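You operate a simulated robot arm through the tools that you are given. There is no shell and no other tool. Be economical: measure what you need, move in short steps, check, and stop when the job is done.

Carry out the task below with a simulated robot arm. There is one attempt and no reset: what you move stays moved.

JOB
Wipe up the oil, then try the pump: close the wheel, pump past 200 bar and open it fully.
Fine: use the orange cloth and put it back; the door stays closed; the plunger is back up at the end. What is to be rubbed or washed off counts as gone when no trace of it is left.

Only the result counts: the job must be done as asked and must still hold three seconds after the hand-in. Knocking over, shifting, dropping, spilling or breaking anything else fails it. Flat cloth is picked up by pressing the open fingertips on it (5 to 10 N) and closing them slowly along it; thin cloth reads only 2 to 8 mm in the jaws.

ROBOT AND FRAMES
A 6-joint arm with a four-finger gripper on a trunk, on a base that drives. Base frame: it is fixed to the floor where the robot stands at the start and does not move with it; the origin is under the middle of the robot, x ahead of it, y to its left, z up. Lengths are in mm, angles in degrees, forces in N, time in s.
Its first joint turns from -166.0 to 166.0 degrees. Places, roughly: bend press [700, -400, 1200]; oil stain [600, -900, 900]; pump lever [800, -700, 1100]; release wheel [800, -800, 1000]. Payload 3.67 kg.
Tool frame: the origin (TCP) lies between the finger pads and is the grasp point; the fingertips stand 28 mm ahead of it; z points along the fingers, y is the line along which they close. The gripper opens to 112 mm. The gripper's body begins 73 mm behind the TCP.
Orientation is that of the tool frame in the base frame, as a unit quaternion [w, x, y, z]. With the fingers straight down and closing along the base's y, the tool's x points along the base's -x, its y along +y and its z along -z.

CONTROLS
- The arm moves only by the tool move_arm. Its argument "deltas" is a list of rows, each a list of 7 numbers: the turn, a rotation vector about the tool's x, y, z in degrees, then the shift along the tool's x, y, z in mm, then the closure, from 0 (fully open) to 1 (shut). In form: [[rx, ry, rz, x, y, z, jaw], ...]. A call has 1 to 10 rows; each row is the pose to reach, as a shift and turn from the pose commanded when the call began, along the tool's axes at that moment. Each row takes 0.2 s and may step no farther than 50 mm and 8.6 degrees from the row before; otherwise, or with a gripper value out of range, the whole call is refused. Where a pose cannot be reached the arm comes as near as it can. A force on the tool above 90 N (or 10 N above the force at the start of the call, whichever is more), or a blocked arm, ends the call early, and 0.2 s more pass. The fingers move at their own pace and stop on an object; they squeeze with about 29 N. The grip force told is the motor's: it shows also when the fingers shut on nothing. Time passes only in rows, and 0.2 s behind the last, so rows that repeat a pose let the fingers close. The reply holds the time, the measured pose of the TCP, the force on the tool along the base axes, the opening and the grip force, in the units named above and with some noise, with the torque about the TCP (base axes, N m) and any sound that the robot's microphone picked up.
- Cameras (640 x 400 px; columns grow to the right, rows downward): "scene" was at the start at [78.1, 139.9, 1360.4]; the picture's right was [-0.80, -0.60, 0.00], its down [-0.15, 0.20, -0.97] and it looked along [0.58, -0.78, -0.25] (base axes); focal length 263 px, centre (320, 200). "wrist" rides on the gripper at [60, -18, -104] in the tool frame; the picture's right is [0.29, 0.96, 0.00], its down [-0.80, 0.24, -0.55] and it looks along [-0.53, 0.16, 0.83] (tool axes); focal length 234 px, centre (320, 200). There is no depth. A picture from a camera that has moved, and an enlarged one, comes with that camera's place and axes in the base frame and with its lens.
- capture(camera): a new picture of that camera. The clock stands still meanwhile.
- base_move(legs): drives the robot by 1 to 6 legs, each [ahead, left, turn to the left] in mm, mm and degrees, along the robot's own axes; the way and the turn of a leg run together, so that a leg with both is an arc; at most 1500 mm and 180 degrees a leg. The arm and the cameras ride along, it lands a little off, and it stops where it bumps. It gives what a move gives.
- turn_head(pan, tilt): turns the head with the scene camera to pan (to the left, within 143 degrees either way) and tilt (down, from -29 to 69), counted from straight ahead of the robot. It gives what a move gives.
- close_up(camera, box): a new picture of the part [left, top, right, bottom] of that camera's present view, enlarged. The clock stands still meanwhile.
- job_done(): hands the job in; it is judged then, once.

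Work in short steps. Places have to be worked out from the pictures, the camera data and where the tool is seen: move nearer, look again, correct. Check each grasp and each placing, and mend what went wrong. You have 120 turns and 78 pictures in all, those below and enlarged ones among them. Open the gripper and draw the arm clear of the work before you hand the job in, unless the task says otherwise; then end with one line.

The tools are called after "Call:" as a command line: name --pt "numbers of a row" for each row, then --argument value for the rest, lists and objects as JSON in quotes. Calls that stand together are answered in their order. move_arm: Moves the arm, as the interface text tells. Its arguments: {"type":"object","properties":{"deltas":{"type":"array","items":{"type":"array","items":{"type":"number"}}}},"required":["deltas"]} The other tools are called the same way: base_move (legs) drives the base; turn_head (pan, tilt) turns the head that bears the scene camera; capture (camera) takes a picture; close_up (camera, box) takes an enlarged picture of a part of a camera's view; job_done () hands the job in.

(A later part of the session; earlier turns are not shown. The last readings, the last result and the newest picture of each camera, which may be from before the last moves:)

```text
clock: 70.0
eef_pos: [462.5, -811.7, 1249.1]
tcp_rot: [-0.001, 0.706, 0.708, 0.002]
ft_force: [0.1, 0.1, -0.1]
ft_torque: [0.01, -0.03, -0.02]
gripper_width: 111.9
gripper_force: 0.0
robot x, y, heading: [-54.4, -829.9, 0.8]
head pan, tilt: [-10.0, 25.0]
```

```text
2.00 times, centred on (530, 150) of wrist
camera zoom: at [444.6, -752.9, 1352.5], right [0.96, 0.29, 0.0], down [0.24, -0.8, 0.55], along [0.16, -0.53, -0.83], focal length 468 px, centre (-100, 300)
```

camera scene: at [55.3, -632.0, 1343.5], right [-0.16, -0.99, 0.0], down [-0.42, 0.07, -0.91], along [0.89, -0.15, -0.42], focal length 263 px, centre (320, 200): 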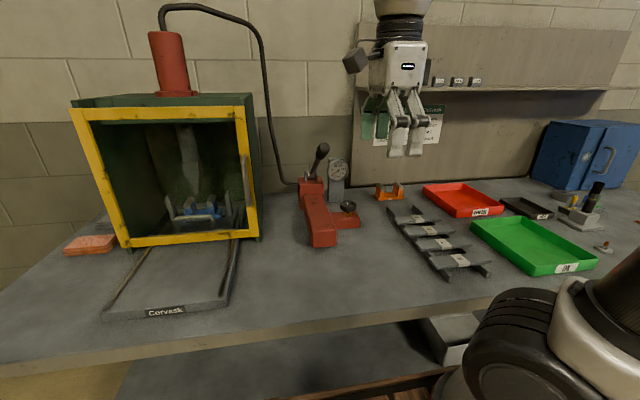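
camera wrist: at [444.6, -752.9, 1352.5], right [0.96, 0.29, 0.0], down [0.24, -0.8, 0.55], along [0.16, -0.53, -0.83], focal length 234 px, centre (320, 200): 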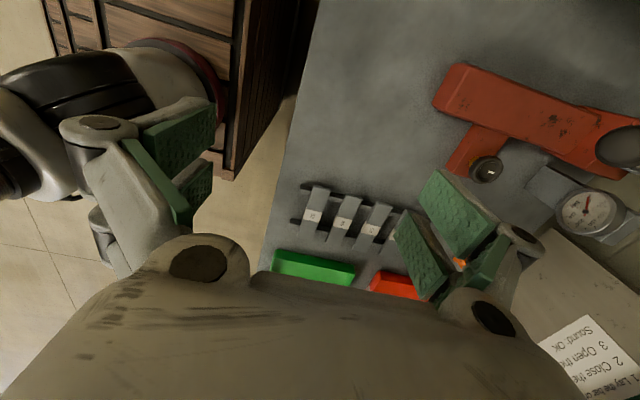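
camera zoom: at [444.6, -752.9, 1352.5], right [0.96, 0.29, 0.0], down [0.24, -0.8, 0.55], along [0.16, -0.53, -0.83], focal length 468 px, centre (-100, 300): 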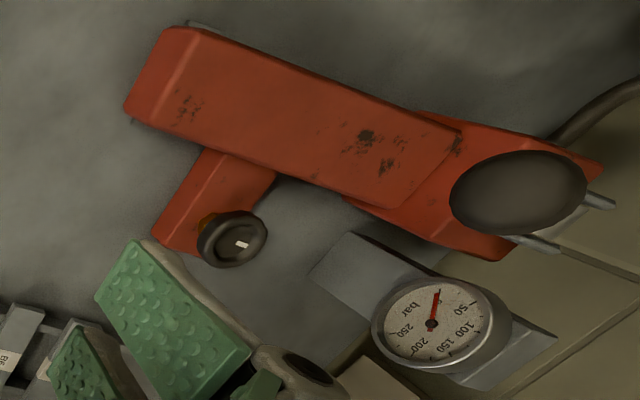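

Triangulated: wheel top centre ≈ (787,−845,976), ~52 mm diameter; lever knob ≈ (691,−747,1180), pivot ≈ (965,−747,1015); gauge face at x≈941 reading 0. I rotate the tool by −180° so the camera side faces −y, for a long clockwise turn.

Call:
move_arm --pt "0 0 -8.5 0 0 0 0" --pt "0 0 -17 0 0 0 0" --pt "0 0 -25.5 0 0 0 0" --pt "0 0 -34 0 0 0 0" --pt "0 0 -42.5 0 0 0 0" --pt "0 0 -51 0 0 0 0" --pt "0 0 -59.5 0 0 0 0" --pt "0 0 -68 0 0 0 0" --pt "0 0 -76.5 0 0 0 0" --pt "0 0 -85 0 0 0 0"

Call:
move_arm --pt "0 0 -8.5 0 0 0 0" --pt "0 0 -17 0 0 0 0" --pt "0 0 -25.5 0 0 0 0" --pt "0 0 -34 0 0 0 0" --pt "0 0 -42.5 0 0 0 0" --pt "0 0 -51 0 0 0 0" --pt "0 0 -59.5 0 0 0 0" --pt "0 0 -68 0 0 0 0" --pt "0 0 -76.5 0 0 0 0" --pt "0 0 -85 0 0 0 0"

Call:
move_arm --pt "0 0 -5 0 0 0 0" --pt "0 0 -10 0 0 0 0"

```text
clock: 72.2
eef_pos: [464.1, -812.0, 1247.8]
tcp_rot: [0.0, 0.04, 0.999, 0.0]
ft_force: [0.2, -0.3, -0.4]
ft_torque: [0.0, 0.0, 0.01]
gripper_width: 112.1
gripper_force: 0.1
robot x, y, heading: [-56.0, -828.2, 0.6]
head pan, tilt: [-10.0, 25.0]
```

```text
clock: 74.4
eef_pos: [463.0, -810.9, 1248.5]
tcp_rot: [0.001, -0.645, 0.764, 0.0]
ft_force: [0.0, -0.1, -0.4]
ft_torque: [-0.04, -0.01, -0.02]
gripper_width: 111.8
gripper_force: 0.1
robot x, y, heading: [-55.7, -829.1, 0.5]
head pan, tilt: [-10.0, 25.0]
```

```text
clock: 75.0
eef_pos: [463.1, -811.5, 1249.7]
tcp_rot: [-0.002, 0.708, -0.706, -0.001]
ft_force: [0.5, 0.1, 1.7]
ft_torque: [0.02, 0.0, 0.05]
gripper_width: 112.3
gripper_force: 0.0
robot x, y, heading: [-54.5, -831.6, 0.9]
head pan, tilt: [-10.0, 25.0]
```

Orientation reached: tool x = −y, tool y = −x. Approach to above the wheel at z≈1070.

Call:
move_arm --pt "0 0 0 33 -20 0 0" --pt "0 0 0 33 -65 0 0" --pt "0 0 0 33 -110 0 0" --pt "0 0 0 33 -155 0 0" --pt "0 0 0 33 -200 0 0" --pt "0 0 0 33 -245 10 0" --pt "0 0 0 33 -285 35 0" --pt "0 0 0 33 -315 70 0" --pt "0 0 0 33 -324 115 0" --pt "0 0 0 33 -324 160 0"

Call:
capture --camera "wrist"

Call:
capture --camera "scene"

```text
clock: 77.2
eef_pos: [788.4, -842.1, 1090.4]
tcp_rot: [-0.002, 0.709, -0.705, 0.001]
ft_force: [-2.0, -0.2, 0.6]
ft_torque: [-0.02, -0.02, -0.01]
gripper_width: 111.9
gripper_force: 0.0
robot x, y, heading: [-54.6, -832.2, 0.5]
head pan, tilt: [-10.0, 25.0]
```

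```text
48 pictures are left
camera wrist: at [806.5, -904.1, 1193.4], right [-0.96, -0.29, 0.0], down [-0.25, 0.8, 0.55], along [-0.16, 0.53, -0.83], focal length 234 px, centre (320, 200)
```

wrist: 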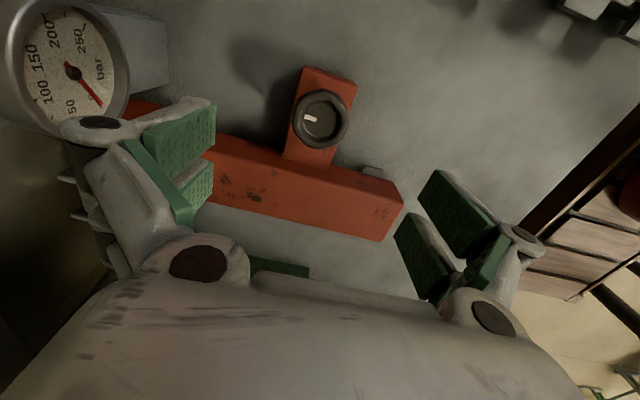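

```text
47 pictures are left
camera scene: at [55.1, -631.9, 1343.6], right [-0.16, -0.99, 0.0], down [-0.42, 0.07, -0.91], along [0.89, -0.15, -0.42], focal length 263 px, centre (320, 200)
```

scene: 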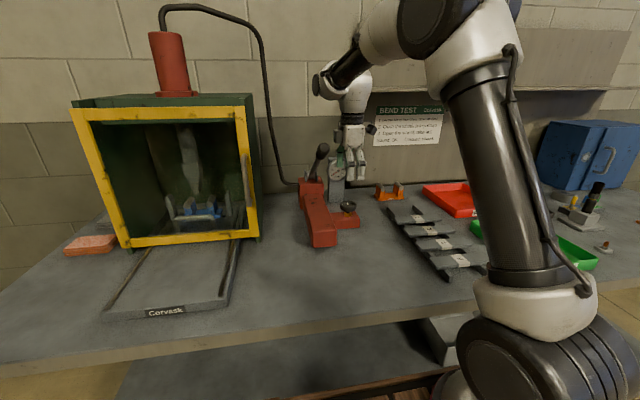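

Wheel centre from this view ≈ (789,−849). I shift 5 mm in −y and descend to just above it, then check.

Call:
move_arm --pt "0 0 0 5 0 35 0" --pt "0 0 0 5 0 65 0" --pt "0 0 0 5 0 80 0"

Call:
capture --camera "wrist"

Call:
close_up --camera "scene" --box '[290, 120, 410, 250]'

```text
clock: 78.0
eef_pos: [787.8, -845.9, 1008.9]
tcp_rot: [-0.001, 0.708, -0.706, 0.0]
ft_force: [0.0, -0.5, 0.9]
ft_torque: [0.0, 0.01, 0.01]
gripper_width: 111.8
gripper_force: 0.0
robot x, y, heading: [-54.2, -833.0, 0.4]
head pan, tilt: [-10.0, 25.0]
```

```text
46 pictures are left
camera wrist: at [806.0, -908.4, 1112.5], right [-0.96, -0.29, 0.0], down [-0.24, 0.8, 0.55], along [-0.16, 0.53, -0.83], focal length 234 px, centre (320, 200)
```

wrist: 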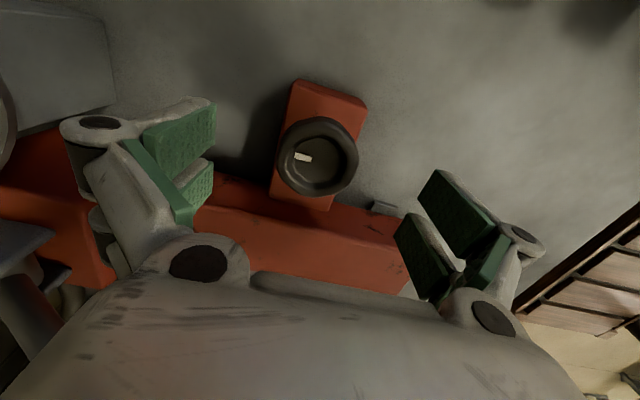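

```text
3.08 times, centred on (350, 185) of scene
camera zoom: at [55.3, -631.9, 1343.5], right [-0.16, -0.99, 0.0], down [-0.42, 0.07, -0.91], along [0.89, -0.15, -0.42], focal length 810 px, centre (228, 246)
```

zoom: 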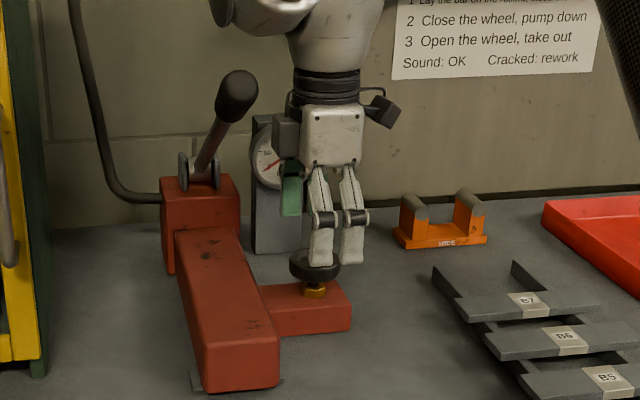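

Consistent: wheel mid-plane ≈ (788.5,−846,964), aligned. Descend to TCP z≈966, then close on the rim.

Call:
move_arm --pt "0 0 0 0 0 20 0" --pt "0 0 0 0 0 33 0" --pt "0 0 0 0 0 42 0"

Call:
move_arm --pt "0 0 0 0 0 0 0.3" --pt "0 0 0 0 0 0 0.5" --pt "0 0 0 0 0 0 1" --pt "0 0 0 0 0 0 1"

Call:
capture --camera "wrist"

```text
clock: 78.8
eef_pos: [788.4, -847.2, 966.2]
tcp_rot: [-0.002, 0.709, -0.705, 0.0]
ft_force: [-0.5, 0.0, -0.1]
ft_torque: [0.03, 0.03, 0.0]
gripper_width: 111.9
gripper_force: 0.0
robot x, y, heading: [-55.3, -831.1, 0.9]
head pan, tilt: [-10.0, 25.0]
```

```text
clock: 79.8
eef_pos: [790.6, -845.7, 967.9]
tcp_rot: [-0.002, 0.709, -0.705, 0.001]
ft_force: [16.3, -0.2, 0.3]
ft_torque: [0.18, -0.63, -0.12]
gripper_width: 51.8
gripper_force: 44.9
robot x, y, heading: [-56.9, -832.7, 0.7]
head pan, tilt: [-10.0, 25.0]
```

```text
44 pictures are left
camera wrist: at [807.1, -908.2, 1070.7], right [-0.96, -0.29, 0.0], down [-0.25, 0.8, 0.55], along [-0.16, 0.53, -0.83], focal length 234 px, centre (320, 200)
```

wrist: 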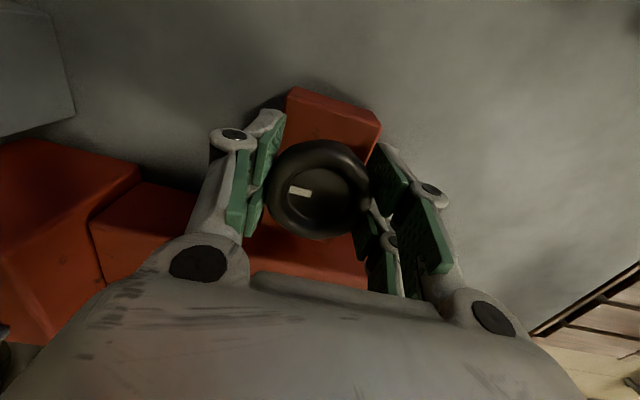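

Wheel gripped at 51.8 mm with slight side load; I recentre by 3 mm and turn clockwise (positive about tool z) 40°.

Call:
move_arm --pt "0 0 0 0 -3 0 1" --pt "0 0 8 0 -3 0 1" --pt "0 0 16 0 -3 0 1" --pt "0 0 24 0 -3 0 1" --pt "0 0 32 0 -3 0 1" --pt "0 0 40 0 -3 0 1"

Call:
capture --camera "wrist"

```text
clock: 81.2
eef_pos: [788.1, -845.8, 967.3]
tcp_rot: [0.0, -0.424, 0.906, 0.001]
ft_force: [-25.8, 2.7, -1.8]
ft_torque: [0.19, 0.1, 0.0]
gripper_width: 51.2
gripper_force: 45.0
robot x, y, heading: [-55.4, -828.1, 0.6]
head pan, tilt: [-10.0, 25.0]
```

```text
43 pictures are left
camera wrist: at [764.1, -905.4, 1070.7], right [-0.92, 0.39, 0.0], down [0.33, 0.77, 0.55], along [0.22, 0.51, -0.83], focal length 234 px, centre (320, 200)
```

wrist: 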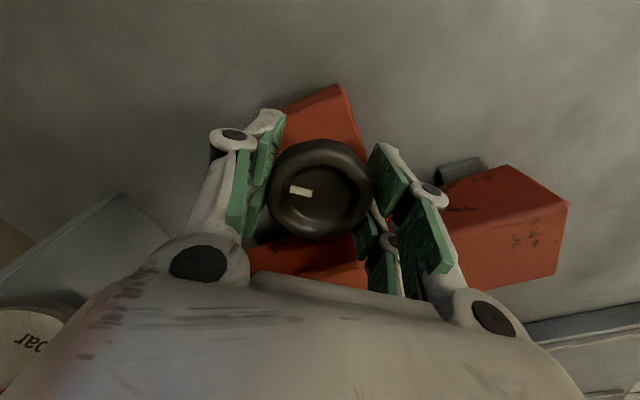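

The wheel turns with the jaws (mark fixed relative to them). I take back ~1.8 mm and continue clockwise 80°.

Call:
move_arm --pt "0 0 8 1.1 1.4 0 1" --pt "0 0 16 1.1 1.4 0 1" --pt "0 0 24 1.1 1.4 0 1" --pt "0 0 32 1.1 1.4 0 1" --pt "0 0 40 1.1 1.4 0 1" --pt "0 0 48 1.1 1.4 0 1" --pt "0 0 56 1.1 1.4 0 1" --pt "0 0 64 1.1 1.4 0 1" --pt "0 0 72 1.1 1.4 0 1" --pt "0 0 80 1.1 1.4 0 1"

Call:
capture --camera "wrist"

```text
clock: 83.4
eef_pos: [790.6, -843.6, 967.3]
tcp_rot: [0.001, 0.257, 0.966, 0.001]
ft_force: [-12.0, 36.0, -12.1]
ft_torque: [0.04, 0.3, 0.02]
gripper_width: 51.2
gripper_force: 45.1
robot x, y, heading: [-56.3, -830.2, 0.7]
head pan, tilt: [-10.0, 25.0]
```

```text
42 pictures are left
camera wrist: at [727.9, -832.5, 1070.7], right [0.23, 0.97, 0.0], down [0.81, -0.19, 0.56], along [0.54, -0.12, -0.83], focal length 234 px, centre (320, 200)
```

wrist: 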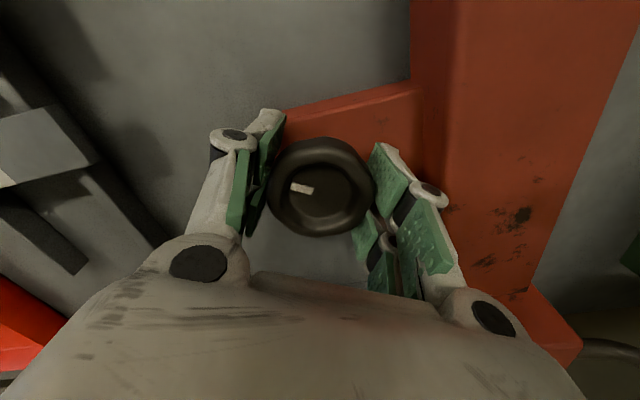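

Still turning without end stop. Relieve the side load and turn 25° more.

Call:
move_arm --pt "0 0 0 2.2 2 1 1" --pt "0 0 8 2.2 2 1 1" --pt "0 0 16 2.2 2 1 1" --pt "0 0 25 2.2 2 1 1"

```text
refused: row 4 steps farther than a row can; nothing moved
```

Call:
move_arm --pt "0 0 0 2.2 2 1 1" --pt "0 0 8 2.2 2 1 1" --pt "0 0 16 2.2 2 1 1" --pt "0 0 24 2.2 2 1 1"

Call:
capture --camera "wrist"

```text
clock: 84.4
eef_pos: [789.7, -844.7, 967.0]
tcp_rot: [0.002, 0.454, 0.891, 0.001]
ft_force: [3.1, 11.0, 5.0]
ft_torque: [-0.95, -0.74, 0.0]
gripper_width: 51.5
gripper_force: 45.1
robot x, y, heading: [-57.8, -833.9, 0.7]
head pan, tilt: [-10.0, 25.0]
```

```text
41 pictures are left
camera wrist: at [738.8, -808.8, 1070.6], right [0.6, 0.8, 0.0], down [0.66, -0.5, 0.56], along [0.45, -0.33, -0.83], focal length 234 px, centre (320, 200)
```

wrist: 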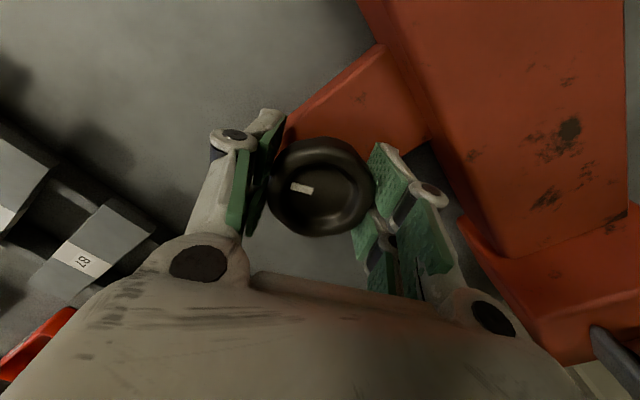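

144° turned with no stop felt. Regrip: open partly, rotate back 144°, close again.

Call:
move_arm --pt "0 0 0 0 0 0 0.6" --pt "0 0 0 0 0 0 0.35" --pt "0 0 0 0 0 0 0.35" --pt "0 0 -8 0 0 0 0.35" --pt "0 0 -16 0 0 0 0.35" --pt "0 0 -24 0 0 0 0.35" --pt "0 0 -32 0 0 0 0.35" --pt "0 0 -40 0 0 0 0.35" --pt "0 0 -48 0 0 0 0.35" --pt "0 0 -56 0 0 0 0.35"

Call:
move_arm --pt "0 0 -8 0 0 0 0.35" --pt "0 0 -16 0 0 0 0.35" --pt "0 0 -24 0 0 0 0.35" --pt "0 0 -32 0 0 0 0.35" --pt "0 0 -40 0 0 0 0.35" --pt "0 0 -48 0 0 0 0.35" --pt "0 0 -56 0 0 0 0.35" --pt "0 0 -64 0 0 0 0.35" --pt "0 0 -72 0 0 0 0.35" --pt "0 0 -80 0 0 0 0.35"

Call:
capture --camera "wrist"

```text
clock: 86.6
eef_pos: [788.4, -844.9, 966.4]
tcp_rot: [0.001, -0.021, 1.0, 0.001]
ft_force: [0.2, 0.4, -0.7]
ft_torque: [0.01, -0.02, 0.03]
gripper_width: 72.8
gripper_force: 0.0
robot x, y, heading: [-56.9, -829.4, 0.6]
head pan, tilt: [-10.0, 25.0]
```

```text
clock: 88.8
eef_pos: [789.1, -843.3, 965.4]
tcp_rot: [0.001, -0.659, 0.752, 0.0]
ft_force: [0.6, 0.4, 0.5]
ft_torque: [-0.02, 0.0, 0.0]
gripper_width: 72.7
gripper_force: 0.0
robot x, y, heading: [-54.4, -832.3, 0.7]
head pan, tilt: [-10.0, 25.0]
```

```text
40 pictures are left
camera wrist: at [798.1, -907.5, 1069.4], right [-0.99, -0.16, 0.0], down [-0.13, 0.82, 0.55], along [-0.09, 0.55, -0.83], focal length 234 px, centre (320, 200)
```

wrist: 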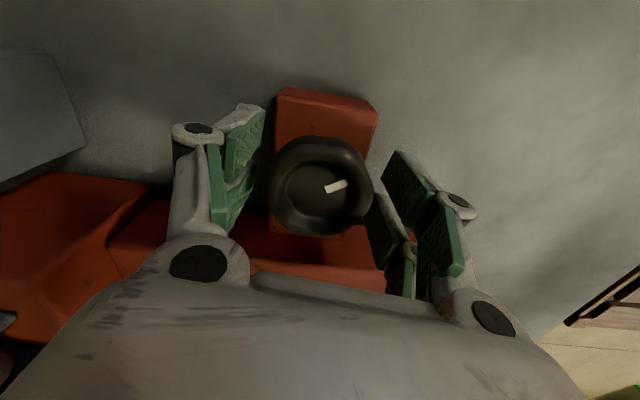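

The mark moved as expected. Grip again and continue clockwise, watching torque.

Call:
move_arm --pt "0 0 0 0 0 0 0.7" --pt "0 0 0 0 0 0 1" --pt "0 0 0 0 0 0 1" --pt "0 0 8 0 0 0 1" --pt "0 0 16 0 0 0 1" --pt "0 0 24 0 0 0 1" --pt "0 0 32 0 0 0 1" --pt "0 0 40 0 0 0 1" --pt "0 0 48 0 0 0 1" --pt "0 0 56 0 0 0 1"

Call:
move_arm --pt "0 0 8 0 0 0 1" --pt "0 0 16 0 0 0 1" --pt "0 0 24 0 0 0 1" --pt "0 0 32 0 0 0 1" --pt "0 0 40 0 0 0 1" --pt "0 0 48 0 0 0 1" --pt "0 0 56 0 0 0 1" --pt "0 0 64 0 0 0 1" --pt "0 0 72 0 0 0 1" --pt "0 0 80 0 0 0 1"

Call:
capture --camera "wrist"

```text
clock: 91.0
eef_pos: [789.3, -846.2, 965.5]
tcp_rot: [0.0, -0.227, 0.974, 0.0]
ft_force: [31.3, -16.2, -1.5]
ft_torque: [-0.16, -0.34, 0.87]
gripper_width: 51.3
gripper_force: 45.2
robot x, y, heading: [-54.6, -832.7, 0.6]
head pan, tilt: [-10.0, 25.0]
```

```text
clock: 93.2
eef_pos: [788.4, -843.8, 965.7]
tcp_rot: [0.001, 0.452, 0.892, 0.002]
ft_force: [11.7, -7.7, 1.4]
ft_torque: [-0.12, -0.07, 1.61]
gripper_width: 51.7
gripper_force: 44.7
robot x, y, heading: [-54.2, -829.3, 0.6]
head pan, tilt: [-10.0, 25.0]
```

```text
39 pictures are left
camera wrist: at [738.7, -808.7, 1069.2], right [0.6, 0.8, 0.0], down [0.66, -0.5, 0.55], along [0.44, -0.33, -0.83], focal length 234 px, centre (320, 200)
```

wrist: 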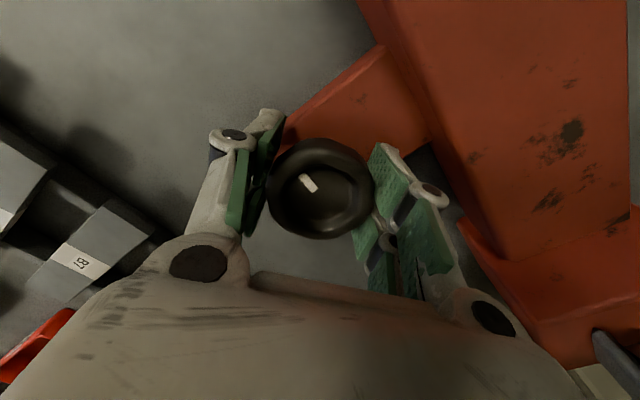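

The mark went from −7° to 180° (≈187° clockwise) and the jaws then slipped at ~1.6 N m: the wheel is at its closed stop. Release and rise clear.

Call:
move_arm --pt "0 0 0 0 0 0 0.6" --pt "0 0 0 0 0 0 0.3" --pt "0 0 0 0 0 0 0.2" --pt "0 0 0 0 0 -30 0.2" --pt "0 0 0 0 0 -75 0.2" --pt "0 0 0 0 0 -120 0.2" --pt "0 0 0 0 0 -165 0.2" --pt "0 0 0 0 0 -210 0.2" --pt "0 0 0 0 0 -255 0.2" --pt "0 0 0 0 0 -300 0.2"

Call:
move_arm --pt "0 0 -8 0 0 0 0.2" --pt "0 0 -16 0 0 0 0.2" --pt "0 0 -24 0 0 0 0.2" --pt "0 0 -32 0 0 0 0.2" --pt "0 0 -40 0 0 0 0.2" --pt "0 0 -48 0 0 0 0.2" --pt "0 0 -54 0 0 0 0.2"

```text
clock: 95.4
eef_pos: [788.5, -843.7, 1265.7]
tcp_rot: [-0.001, 0.452, 0.892, 0.001]
ft_force: [0.0, 0.3, -0.6]
ft_torque: [-0.01, 0.05, 0.01]
gripper_width: 89.3
gripper_force: 0.1
robot x, y, heading: [-55.9, -830.7, 0.7]
head pan, tilt: [-10.0, 25.0]
```

```text
clock: 97.0
eef_pos: [787.6, -844.7, 1266.3]
tcp_rot: [0.001, -0.004, 1.0, 0.001]
ft_force: [-0.1, -0.4, -0.2]
ft_torque: [-0.02, -0.02, -0.02]
gripper_width: 89.6
gripper_force: 0.1
robot x, y, heading: [-55.9, -832.8, 0.5]
head pan, tilt: [-10.0, 25.0]
```

Move above the lever knob (691,−747) and look.

Call:
move_arm --pt "0 0 0 33 33 0 0.2" --pt "0 0 0 66 66 0 0.2" --pt "0 0 0 97 97 0 0.2"

Call:
capture --camera "wrist"

Call:
close_up --camera "scene" --box '[270, 90, 430, 250]'

```text
clock: 97.8
eef_pos: [690.7, -748.8, 1266.9]
tcp_rot: [0.001, -0.002, 1.0, 0.0]
ft_force: [0.3, -0.4, -2.0]
ft_torque: [-0.03, 0.06, 0.0]
gripper_width: 89.6
gripper_force: 0.1
robot x, y, heading: [-54.7, -829.1, 0.7]
head pan, tilt: [-10.0, 25.0]
```

```text
38 pictures are left
camera wrist: at [630.1, -768.5, 1370.4], right [-0.29, 0.96, 0.0], down [0.8, 0.24, 0.55], along [0.53, 0.16, -0.83], focal length 234 px, centre (320, 200)
```

wrist: 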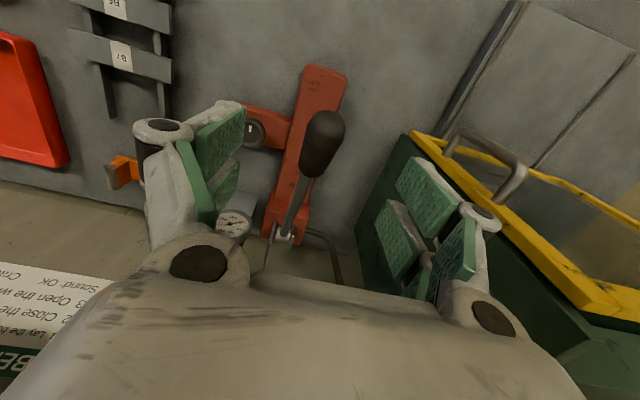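

```text
2.50 times, centred on (350, 170) of scene
camera zoom: at [55.9, -632.2, 1343.5], right [-0.16, -0.99, 0.0], down [-0.42, 0.07, -0.91], along [0.89, -0.15, -0.42], focal length 658 px, centre (245, 275)
```

zoom: 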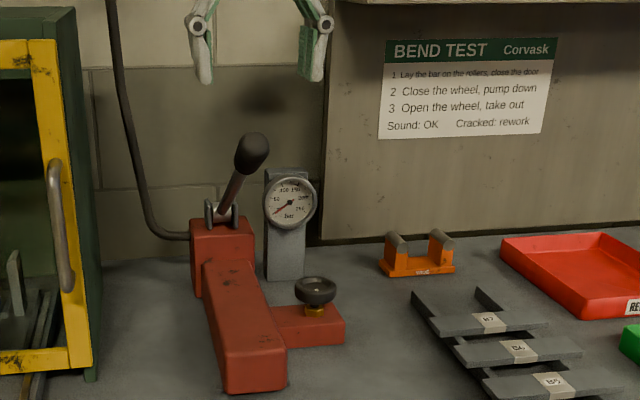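

Knob centre confirmed ≈ (695,−747,1180). Descend to straddle it and close.

Call:
move_arm --pt "0 0 0 -3 1 35 0.2" --pt "0 0 0 -3 1 65 0.2" --pt "0 0 0 -3 1 90 0.2" --pt "0 0 0 -3 1 90 0.6" --pt "0 0 0 -3 1 90 1" --pt "0 0 0 -3 1 90 1"

Call:
capture --camera "wrist"

Call:
close_up --camera "scene" --box '[270, 90, 430, 250]'

```text
clock: 99.2
eef_pos: [692.1, -745.8, 1177.7]
tcp_rot: [0.001, -0.002, 1.0, 0.001]
ft_force: [-0.7, 9.9, -1.6]
ft_torque: [-0.19, -0.19, -0.26]
gripper_width: 28.8
gripper_force: 45.2
robot x, y, heading: [-55.5, -833.6, 0.7]
head pan, tilt: [-10.0, 25.0]
```

```text
36 pictures are left
camera wrist: at [632.3, -765.2, 1280.3], right [-0.29, 0.96, 0.0], down [0.8, 0.24, 0.56], along [0.53, 0.16, -0.83], focal length 234 px, centre (320, 200)
```

wrist: 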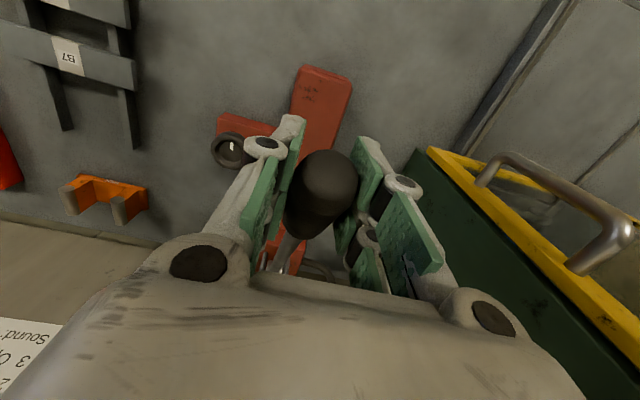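

```text
2.50 times, centred on (350, 170) of scene
camera zoom: at [55.4, -631.2, 1343.4], right [-0.16, -0.99, 0.0], down [-0.42, 0.07, -0.91], along [0.89, -0.15, -0.42], focal length 658 px, centre (245, 275)
```

zoom: 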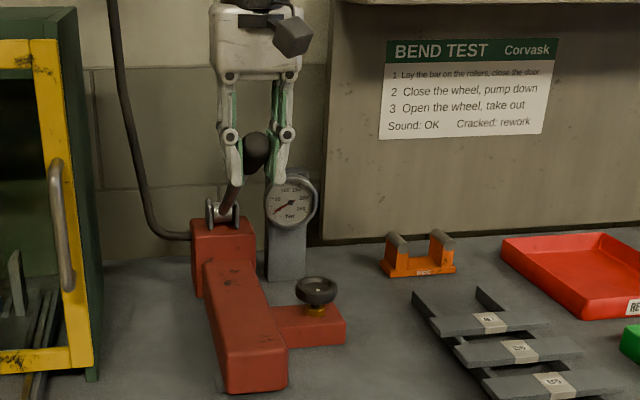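

Knob gripped (28.8 mm). Push down along the estimated arc about 9° and read the force.

Call:
move_arm --pt "0 0 0 4 0 7 1" --pt "0 0 0 8 0 14 1" --pt "0 0 0 12 0 21 1" --pt "0 0 0 15 0 29 1" --pt "0 0 0 19 0 36 1" --pt "0 0 0 22 0 44 1"

Call:
close_up --camera "scene" --box '[270, 90, 430, 250]'

```text
clock: 100.6
eef_pos: [670.7, -745.6, 1133.7]
tcp_rot: [0.001, -0.003, 1.0, 0.002]
ft_force: [-7.2, 29.8, 10.1]
ft_torque: [-0.19, -1.41, -0.01]
gripper_width: 28.9
gripper_force: 45.1
robot x, y, heading: [-56.7, -831.5, 0.8]
head pan, tilt: [-10.0, 25.0]
```

```text
2.50 times, centred on (350, 170) of scene
camera zoom: at [54.6, -630.3, 1343.4], right [-0.16, -0.99, 0.0], down [-0.42, 0.07, -0.91], along [0.89, -0.15, -0.42], focal length 658 px, centre (245, 275)
```

zoom: 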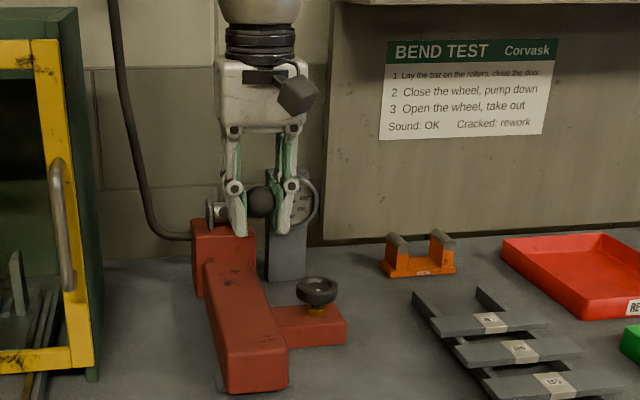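

Moving smoothly; side load +30 N in y so I shift +2 mm and continue down to ~4°.

Call:
move_arm --pt "0 0 0 4 2 11 1" --pt "0 0 0 7 2 21 1" --pt "0 0 0 11 2 32 1" --pt "0 0 0 14 2 42 1" --pt "0 0 0 16 2 53 1" --pt "0 0 0 18 2 64 1" --pt "0 0 0 20 2 75 1" --pt "0 0 0 21 2 86 1"

Call:
close_up --camera "scene" --box '[270, 90, 430, 250]'

```text
clock: 102.4
eef_pos: [651.0, -746.0, 1045.3]
tcp_rot: [0.0, -0.003, 1.0, 0.0]
ft_force: [21.3, 11.0, 6.7]
ft_torque: [-0.26, -1.19, -0.86]
gripper_width: 28.9
gripper_force: 45.3
robot x, y, heading: [-52.1, -834.9, 0.7]
head pan, tilt: [-10.0, 25.0]
```

```text
2.50 times, centred on (350, 170) of scene
camera zoom: at [56.0, -631.4, 1343.4], right [-0.16, -0.99, 0.0], down [-0.42, 0.07, -0.91], along [0.89, -0.15, -0.42], focal length 658 px, centre (245, 275)
```

zoom: 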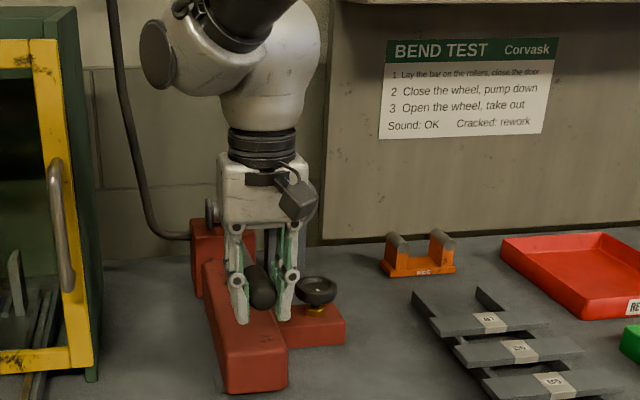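

Continue downward to find the lower stop, relieving the x load.

Call:
move_arm --pt "0 0 0 -2 0 8 1" --pt "0 0 0 -2 0 16 1" --pt "0 0 0 -2 0 24 1" --pt "0 0 0 -2 0 32 1" --pt "0 0 0 -2 0 40 1"

```text
clock: 103.6
eef_pos: [651.5, -744.6, 1004.0]
tcp_rot: [-0.002, -0.004, 1.0, -0.001]
ft_force: [-9.4, 2.6, 0.0]
ft_torque: [0.09, 0.92, 1.22]
gripper_width: 5.9
gripper_force: 39.0
robot x, y, heading: [-55.2, -829.8, 0.8]
head pan, tilt: [-10.0, 25.0]
```

The jaws closed to 5.9 mm — the knob slipped out, likely lever at its stop. I look.

Call:
capture --camera "wrist"

Call:
close_up --camera "scene" --box '[270, 110, 400, 250]'

```text
32 pictures are left
camera wrist: at [591.0, -764.9, 1108.0], right [-0.29, 0.96, 0.0], down [0.8, 0.25, 0.55], along [0.53, 0.16, -0.84], focal length 234 px, centre (320, 200)
```

wrist: 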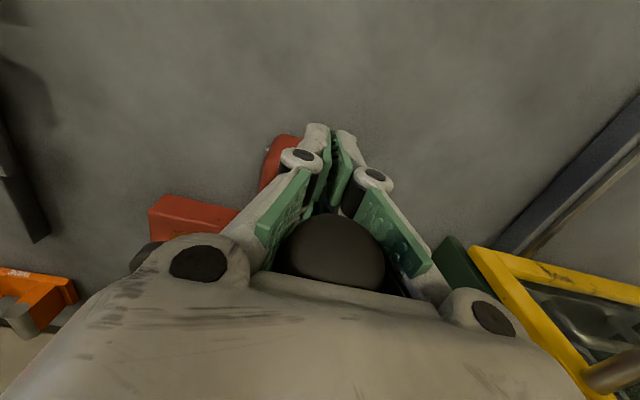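

```text
2.86 times, centred on (335, 180) of scene
camera zoom: at [55.0, -631.8, 1343.5], right [-0.16, -0.99, 0.0], down [-0.42, 0.07, -0.91], along [0.89, -0.15, -0.42], focal length 752 px, centre (277, 257)
```

zoom: 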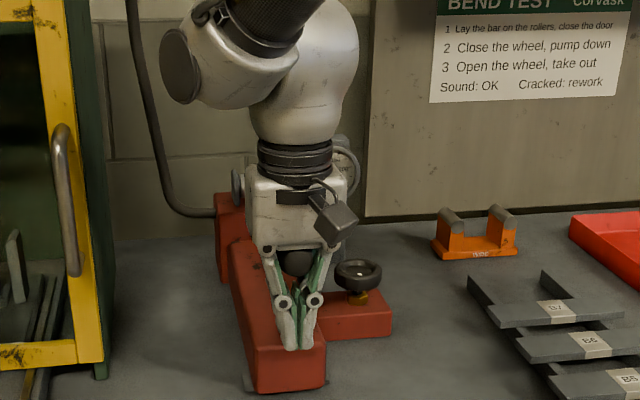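

The knob is above the pads at its lower stop (~z 1045). Open, rise ~41 mm, regrip.

Call:
move_arm --pt "0 0 0 0 0 0 0.5" --pt "0 0 0 0 0 0 0.4" --pt "0 0 0 0 0 0 0.4" --pt "0 0 0 0 0 -20 0.4" --pt "0 0 0 0 0 -40 0.4" --pt "0 0 0 0 0 -40 0.4"

Call:
capture --camera "wrist"

```text
clock: 105.0
eef_pos: [654.2, -746.6, 1045.6]
tcp_rot: [0.001, -0.002, 1.0, 0.001]
ft_force: [1.4, 0.5, 3.3]
ft_torque: [-0.04, 0.15, -0.01]
gripper_width: 67.3
gripper_force: 0.1
robot x, y, heading: [-56.8, -830.7, 0.6]
head pan, tilt: [-10.0, 25.0]
```

```text
30 pictures are left
camera wrist: at [594.3, -766.8, 1149.4], right [-0.29, 0.96, 0.0], down [0.8, 0.24, 0.56], along [0.53, 0.16, -0.83], focal length 234 px, centre (320, 200)
```

wrist: 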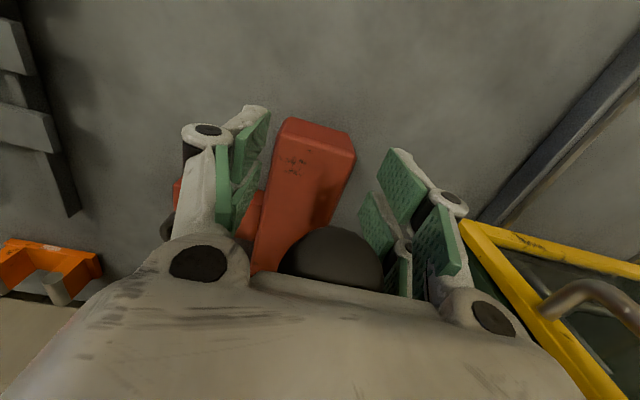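

The knob seems to be rising against the palm — perhaps the lever springs back. I raise the open hand well clear and see where the lever goes.

Call:
move_arm --pt "0 0 0 0 0 -40 0.3" --pt "0 0 0 0 0 -85 0.3" --pt "0 0 0 0 0 -130 0.3" --pt "0 0 0 0 0 -175 0.3" --pt "0 0 0 0 0 -220 0.3"

Call:
close_up --camera "scene" --box '[270, 110, 400, 250]'

```text
clock: 106.2
eef_pos: [651.9, -745.8, 1266.4]
tcp_rot: [0.001, -0.003, 1.0, 0.001]
ft_force: [0.7, 0.2, -0.2]
ft_torque: [-0.03, 0.04, 0.01]
gripper_width: 78.3
gripper_force: 0.1
robot x, y, heading: [-55.1, -833.0, 0.9]
head pan, tilt: [-10.0, 25.0]
```

```text
2.86 times, centred on (335, 180) of scene
camera zoom: at [55.6, -631.9, 1343.5], right [-0.16, -0.99, 0.0], down [-0.42, 0.07, -0.91], along [0.89, -0.15, -0.42], focal length 752 px, centre (277, 257)
```

zoom: 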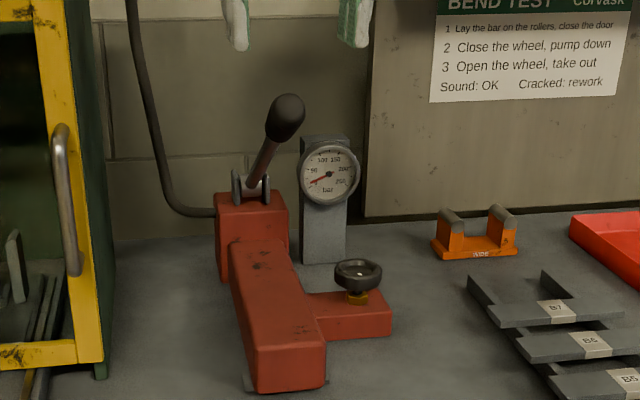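

The lever springs back by itself and the gauge rose slightly. I'll pump with the knob captured between half-open fingers, the palm pushing down. One test stroke first.

Call:
move_arm --pt "0 0 0 -38 0 0 0.45" --pt "0 0 0 -38 0 45 0.45" --pt "0 0 0 -38 0 90 0.45" --pt "0 0 0 -38 0 130 0.45"

Call:
move_arm --pt "0 0 0 10 0 30 0.45" --pt "0 0 0 20 0 60 0.45" --pt "0 0 0 30 0 90 0.45" --pt "0 0 0 36 0 115 0.45" --pt "0 0 0 38 0 132 0.45"

```text
clock: 107.2
eef_pos: [689.4, -744.2, 1136.4]
tcp_rot: [0.0, -0.003, 1.0, 0.001]
ft_force: [0.0, 0.3, 0.3]
ft_torque: [0.05, -0.02, -0.01]
gripper_width: 61.8
gripper_force: 0.1
robot x, y, heading: [-59.4, -833.6, 0.8]
head pan, tilt: [-10.0, 25.0]
```

```text
clock: 108.4
eef_pos: [651.7, -745.5, 1004.8]
tcp_rot: [0.001, -0.002, 1.0, 0.001]
ft_force: [-6.2, 2.3, 5.0]
ft_torque: [-0.16, -0.44, -0.02]
gripper_width: 61.8
gripper_force: 0.2
robot x, y, heading: [-54.0, -833.3, 0.7]
head pan, tilt: [-10.0, 25.0]
```

Only 5 N there; probe further down for the lower stop.

Call:
move_arm --pt "0 0 0 0 0 6 0.45" --pt "0 0 0 0 0 12 0.45" --pt "0 0 0 0 0 18 0.45" --pt "0 0 0 0 0 24 0.45"

Call:
close_up --camera "scene" --box '[270, 110, 400, 250]'

```text
clock: 109.5
eef_pos: [652.7, -745.0, 987.8]
tcp_rot: [0.004, -0.003, 1.0, 0.001]
ft_force: [-17.9, -2.5, 16.3]
ft_torque: [-0.01, -0.22, -0.15]
gripper_width: 65.9
gripper_force: 3.1
robot x, y, heading: [-55.1, -833.8, 0.7]
head pan, tilt: [-10.0, 25.0]
stopped in row 4: the force on the tool passed its limit at 94 N (the readings are from after the stop); the commanded pose is now the measured one
```

```text
2.86 times, centred on (335, 180) of scene
camera zoom: at [53.9, -632.3, 1343.7], right [-0.16, -0.99, 0.0], down [-0.42, 0.07, -0.91], along [0.89, -0.15, -0.42], focal length 752 px, centre (277, 257)
```

zoom: 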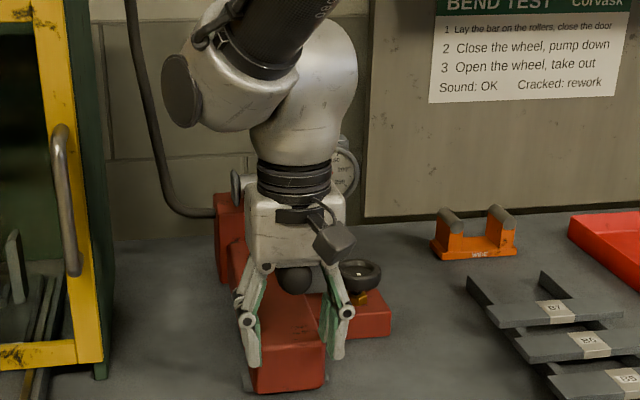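

Lower stop is at TCP z≈988. Now run strokes: up 148 mm along the arc, down to 5 mm above the stop.

Call:
move_arm --pt "0 0 0 -10 0 -40 0.45" --pt "0 0 0 -20 0 -80 0.45" --pt "0 0 0 -30 0 -115 0.45" --pt "0 0 0 -38 0 -148 0.45" --pt "0 0 0 -38 0 -148 0.45" --pt "0 0 0 -30 0 -115 0.45" --pt "0 0 0 -20 0 -80 0.45" --pt "0 0 0 -8 0 -40 0.45" --pt "0 0 0 0 0 -5 0.45"

Call:
move_arm --pt "0 0 0 -10 0 -35 0.45" --pt "0 0 0 -20 0 -75 0.45" --pt "0 0 0 -30 0 -110 0.45" --pt "0 0 0 -38 0 -143 0.45" --pt "0 0 0 -38 0 -143 0.45" --pt "0 0 0 -30 0 -110 0.45" --pt "0 0 0 -20 0 -75 0.45" --pt "0 0 0 -8 0 -35 0.45" --pt "0 0 0 0 0 0 0.45"

Call:
move_arm --pt "0 0 0 -10 0 -35 0.45" --pt "0 0 0 -20 0 -75 0.45" --pt "0 0 0 -30 0 -110 0.45" --pt "0 0 0 -38 0 -143 0.45" --pt "0 0 0 -38 0 -160 0.45"

Call:
close_up --camera "scene" --box '[310, 130, 370, 190]'

```text
clock: 111.5
eef_pos: [653.2, -747.1, 991.5]
tcp_rot: [0.006, -0.003, 1.0, 0.0]
ft_force: [1.5, -5.1, 5.0]
ft_torque: [0.4, 0.18, 0.09]
gripper_width: 61.9
gripper_force: 0.2
robot x, y, heading: [-54.3, -830.8, 0.7]
head pan, tilt: [-10.0, 25.0]
```

```text
clock: 113.5
eef_pos: [654.8, -746.3, 991.6]
tcp_rot: [0.006, -0.003, 1.0, 0.001]
ft_force: [-1.3, 2.0, 5.1]
ft_torque: [-0.2, -0.06, -0.03]
gripper_width: 61.4
gripper_force: 0.0
robot x, y, heading: [-56.6, -832.9, 0.7]
head pan, tilt: [-10.0, 25.0]
```

```text
clock: 114.7
eef_pos: [691.9, -746.6, 1154.2]
tcp_rot: [0.004, -0.003, 1.0, 0.001]
ft_force: [0.5, 0.3, 0.5]
ft_torque: [0.01, -0.04, -0.03]
gripper_width: 61.7
gripper_force: 0.0
robot x, y, heading: [-53.2, -833.6, 0.4]
head pan, tilt: [-10.0, 25.0]
```

```text
6.67 times, centred on (340, 160) of scene
camera zoom: at [55.4, -632.0, 1343.5], right [-0.16, -0.99, 0.0], down [-0.42, 0.07, -0.91], along [0.89, -0.15, -0.42], focal length 1754 px, centre (187, 467)
```

zoom: 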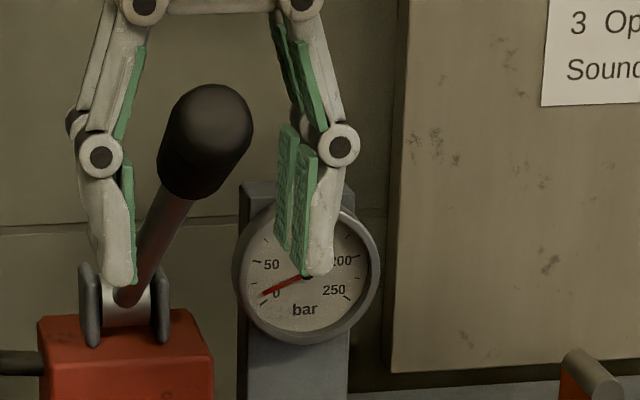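

Pressure rises slowly (~10–15 bar), perhaps while the plunger descends. I run more strokes.

Call:
move_arm --pt "0 0 0 8 0 45 0.45" --pt "0 0 0 20 0 85 0.45" --pt "0 0 0 32 0 125 0.45" --pt "0 0 0 38 0 161 0.45" --pt "0 0 0 32 0 125 0.45" --pt "0 0 0 20 0 85 0.45" --pt "0 0 0 8 0 45 0.45" --pt "0 0 0 0 0 15 0.45"

Call:
move_arm --pt "0 0 0 10 0 35 0.45" --pt "0 0 0 20 0 70 0.45" --pt "0 0 0 32 0 110 0.45" --pt "0 0 0 38 0 146 0.45" --pt "0 0 0 32 0 110 0.45" --pt "0 0 0 20 0 70 0.45" --pt "0 0 0 10 0 35 0.45" --pt "0 0 0 0 0 0 0.45"

Call:
move_arm --pt "0 0 0 10 0 35 0.45" --pt "0 0 0 20 0 70 0.45" --pt "0 0 0 32 0 110 0.45" --pt "0 0 0 38 0 146 0.45" --pt "0 0 0 32 0 110 0.45" --pt "0 0 0 20 0 70 0.45" --pt "0 0 0 10 0 35 0.45" --pt "0 0 0 0 0 0 0.45"

Call:
move_arm --pt "0 0 0 10 0 35 0.45" --pt "0 0 0 20 0 70 0.45" --pt "0 0 0 32 0 110 0.45" --pt "0 0 0 38 0 146 0.45" --pt "0 0 0 32 0 110 0.45" --pt "0 0 0 20 0 70 0.45" --pt "0 0 0 10 0 35 0.45" --pt "0 0 0 0 0 -10 0.45"

Call:
close_up --camera "scene" --box '[60, 80, 380, 250]'

```text
clock: 116.5
eef_pos: [692.3, -745.5, 1137.1]
tcp_rot: [0.004, -0.002, 1.0, 0.001]
ft_force: [0.5, 0.5, -0.6]
ft_torque: [-0.01, 0.0, -0.02]
gripper_width: 61.6
gripper_force: 0.0
robot x, y, heading: [-54.4, -834.3, 0.7]
head pan, tilt: [-10.0, 25.0]
```

```text
clock: 118.3
eef_pos: [690.8, -743.6, 1139.7]
tcp_rot: [0.004, -0.002, 1.0, 0.0]
ft_force: [0.9, 0.2, 0.3]
ft_torque: [-0.01, -0.01, 0.02]
gripper_width: 61.7
gripper_force: 0.0
robot x, y, heading: [-53.9, -833.1, 0.5]
head pan, tilt: [-10.0, 25.0]
```

```text
clock: 120.1
eef_pos: [691.9, -746.3, 1137.4]
tcp_rot: [0.004, -0.002, 1.0, 0.001]
ft_force: [0.8, 0.0, 0.2]
ft_torque: [-0.01, 0.01, 0.01]
gripper_width: 61.6
gripper_force: 0.1
robot x, y, heading: [-56.0, -830.5, 0.6]
head pan, tilt: [-10.0, 25.0]
```

```text
clock: 121.9
eef_pos: [691.6, -744.4, 1148.8]
tcp_rot: [0.004, -0.002, 1.0, 0.001]
ft_force: [0.8, -0.2, 0.0]
ft_torque: [0.0, 0.01, -0.01]
gripper_width: 61.7
gripper_force: 0.1
robot x, y, heading: [-55.6, -829.5, 0.5]
head pan, tilt: [-10.0, 25.0]
```

```text
2.00 times, centred on (220, 165) of scene
camera zoom: at [55.4, -632.0, 1343.5], right [-0.16, -0.99, 0.0], down [-0.42, 0.07, -0.91], along [0.89, -0.15, -0.42], focal length 526 px, centre (520, 270)
```

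zoom: 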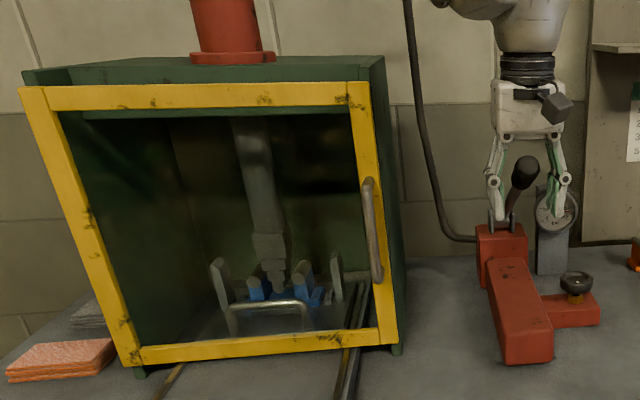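

The plunger is descending in the press, so pressure will build at its end. More strokes.

Call:
move_arm --pt "0 0 0 10 0 45 0.45" --pt "0 0 0 20 0 80 0.45" --pt "0 0 0 32 0 120 0.45" --pt "0 0 0 38 0 156 0.45" --pt "0 0 0 32 0 120 0.45" --pt "0 0 0 20 0 80 0.45" --pt "0 0 0 10 0 45 0.45" --pt "0 0 0 0 0 10 0.45"

Call:
move_arm --pt "0 0 0 10 0 35 0.45" --pt "0 0 0 20 0 70 0.45" --pt "0 0 0 32 0 110 0.45" --pt "0 0 0 38 0 146 0.45" --pt "0 0 0 32 0 110 0.45" --pt "0 0 0 20 0 70 0.45" --pt "0 0 0 10 0 35 0.45" --pt "0 0 0 0 0 0 0.45"

Call:
move_arm --pt "0 0 0 10 0 35 0.45" --pt "0 0 0 20 0 70 0.45" --pt "0 0 0 32 0 110 0.45" --pt "0 0 0 38 0 146 0.45" --pt "0 0 0 32 0 110 0.45" --pt "0 0 0 20 0 70 0.45" --pt "0 0 0 10 0 35 0.45" --pt "0 0 0 0 0 0 0.45"

Call:
close_up --camera "scene" --box '[310, 130, 370, 190]'

```text
clock: 123.7
eef_pos: [690.0, -745.4, 1137.0]
tcp_rot: [0.004, -0.003, 1.0, 0.002]
ft_force: [-0.4, -0.2, 0.0]
ft_torque: [0.0, 0.0, -0.02]
gripper_width: 61.3
gripper_force: 0.2
robot x, y, heading: [-57.1, -829.8, 0.6]
head pan, tilt: [-10.0, 25.0]
```

```text
clock: 125.5
eef_pos: [691.6, -744.9, 1137.8]
tcp_rot: [0.004, -0.003, 1.0, 0.001]
ft_force: [0.7, 0.2, -1.0]
ft_torque: [0.02, 0.01, -0.01]
gripper_width: 61.7
gripper_force: 0.1
robot x, y, heading: [-51.0, -834.3, 0.6]
head pan, tilt: [-10.0, 25.0]
```

```text
clock: 127.3
eef_pos: [690.1, -744.9, 1136.4]
tcp_rot: [0.005, -0.003, 1.0, 0.001]
ft_force: [0.2, 1.2, 0.0]
ft_torque: [-0.03, 0.02, 0.0]
gripper_width: 61.6
gripper_force: 0.0
robot x, y, heading: [-52.3, -830.0, 0.3]
head pan, tilt: [-10.0, 25.0]
```

```text
6.67 times, centred on (340, 160) of scene
camera zoom: at [55.4, -632.0, 1343.5], right [-0.16, -0.99, 0.0], down [-0.42, 0.07, -0.91], along [0.89, -0.15, -0.42], focal length 1754 px, centre (187, 467)
```

zoom: 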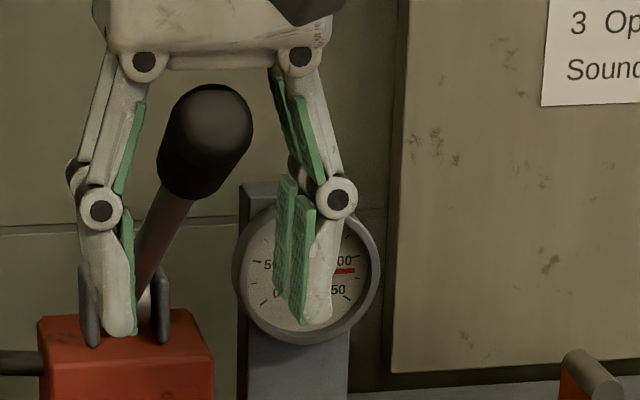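

The needle appears just past 200. I raise the hand for an unobstructed reading.

Call:
move_arm --pt "0 0 0 0 0 -45 0.45" --pt "0 0 0 0 0 -90 0.45" --pt "0 0 0 0 0 -130 0.45"

Call:
close_up --camera "scene" --box '[310, 145, 360, 185]'

```text
clock: 128.1
eef_pos: [689.6, -746.3, 1264.3]
tcp_rot: [0.004, -0.003, 1.0, 0.001]
ft_force: [0.7, -0.2, -0.8]
ft_torque: [0.0, 0.05, 0.02]
gripper_width: 61.7
gripper_force: 0.0
robot x, y, heading: [-51.4, -835.7, 0.4]
head pan, tilt: [-10.0, 25.0]
```

```text
10.00 times, centred on (335, 165) of scene
camera zoom: at [55.5, -632.0, 1343.5], right [-0.16, -0.99, 0.0], down [-0.42, 0.07, -0.91], along [0.89, -0.15, -0.42], focal length 2631 px, centre (170, 550)
```

zoom: 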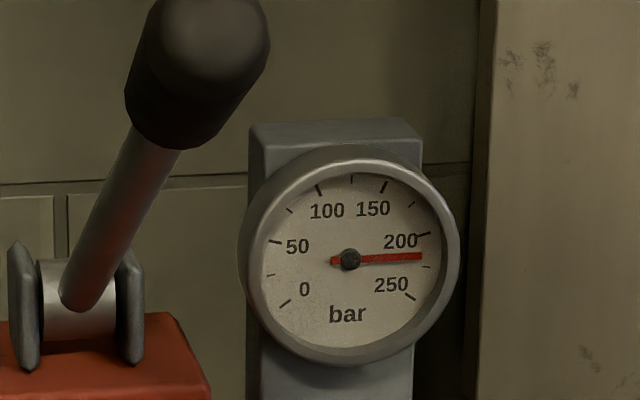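

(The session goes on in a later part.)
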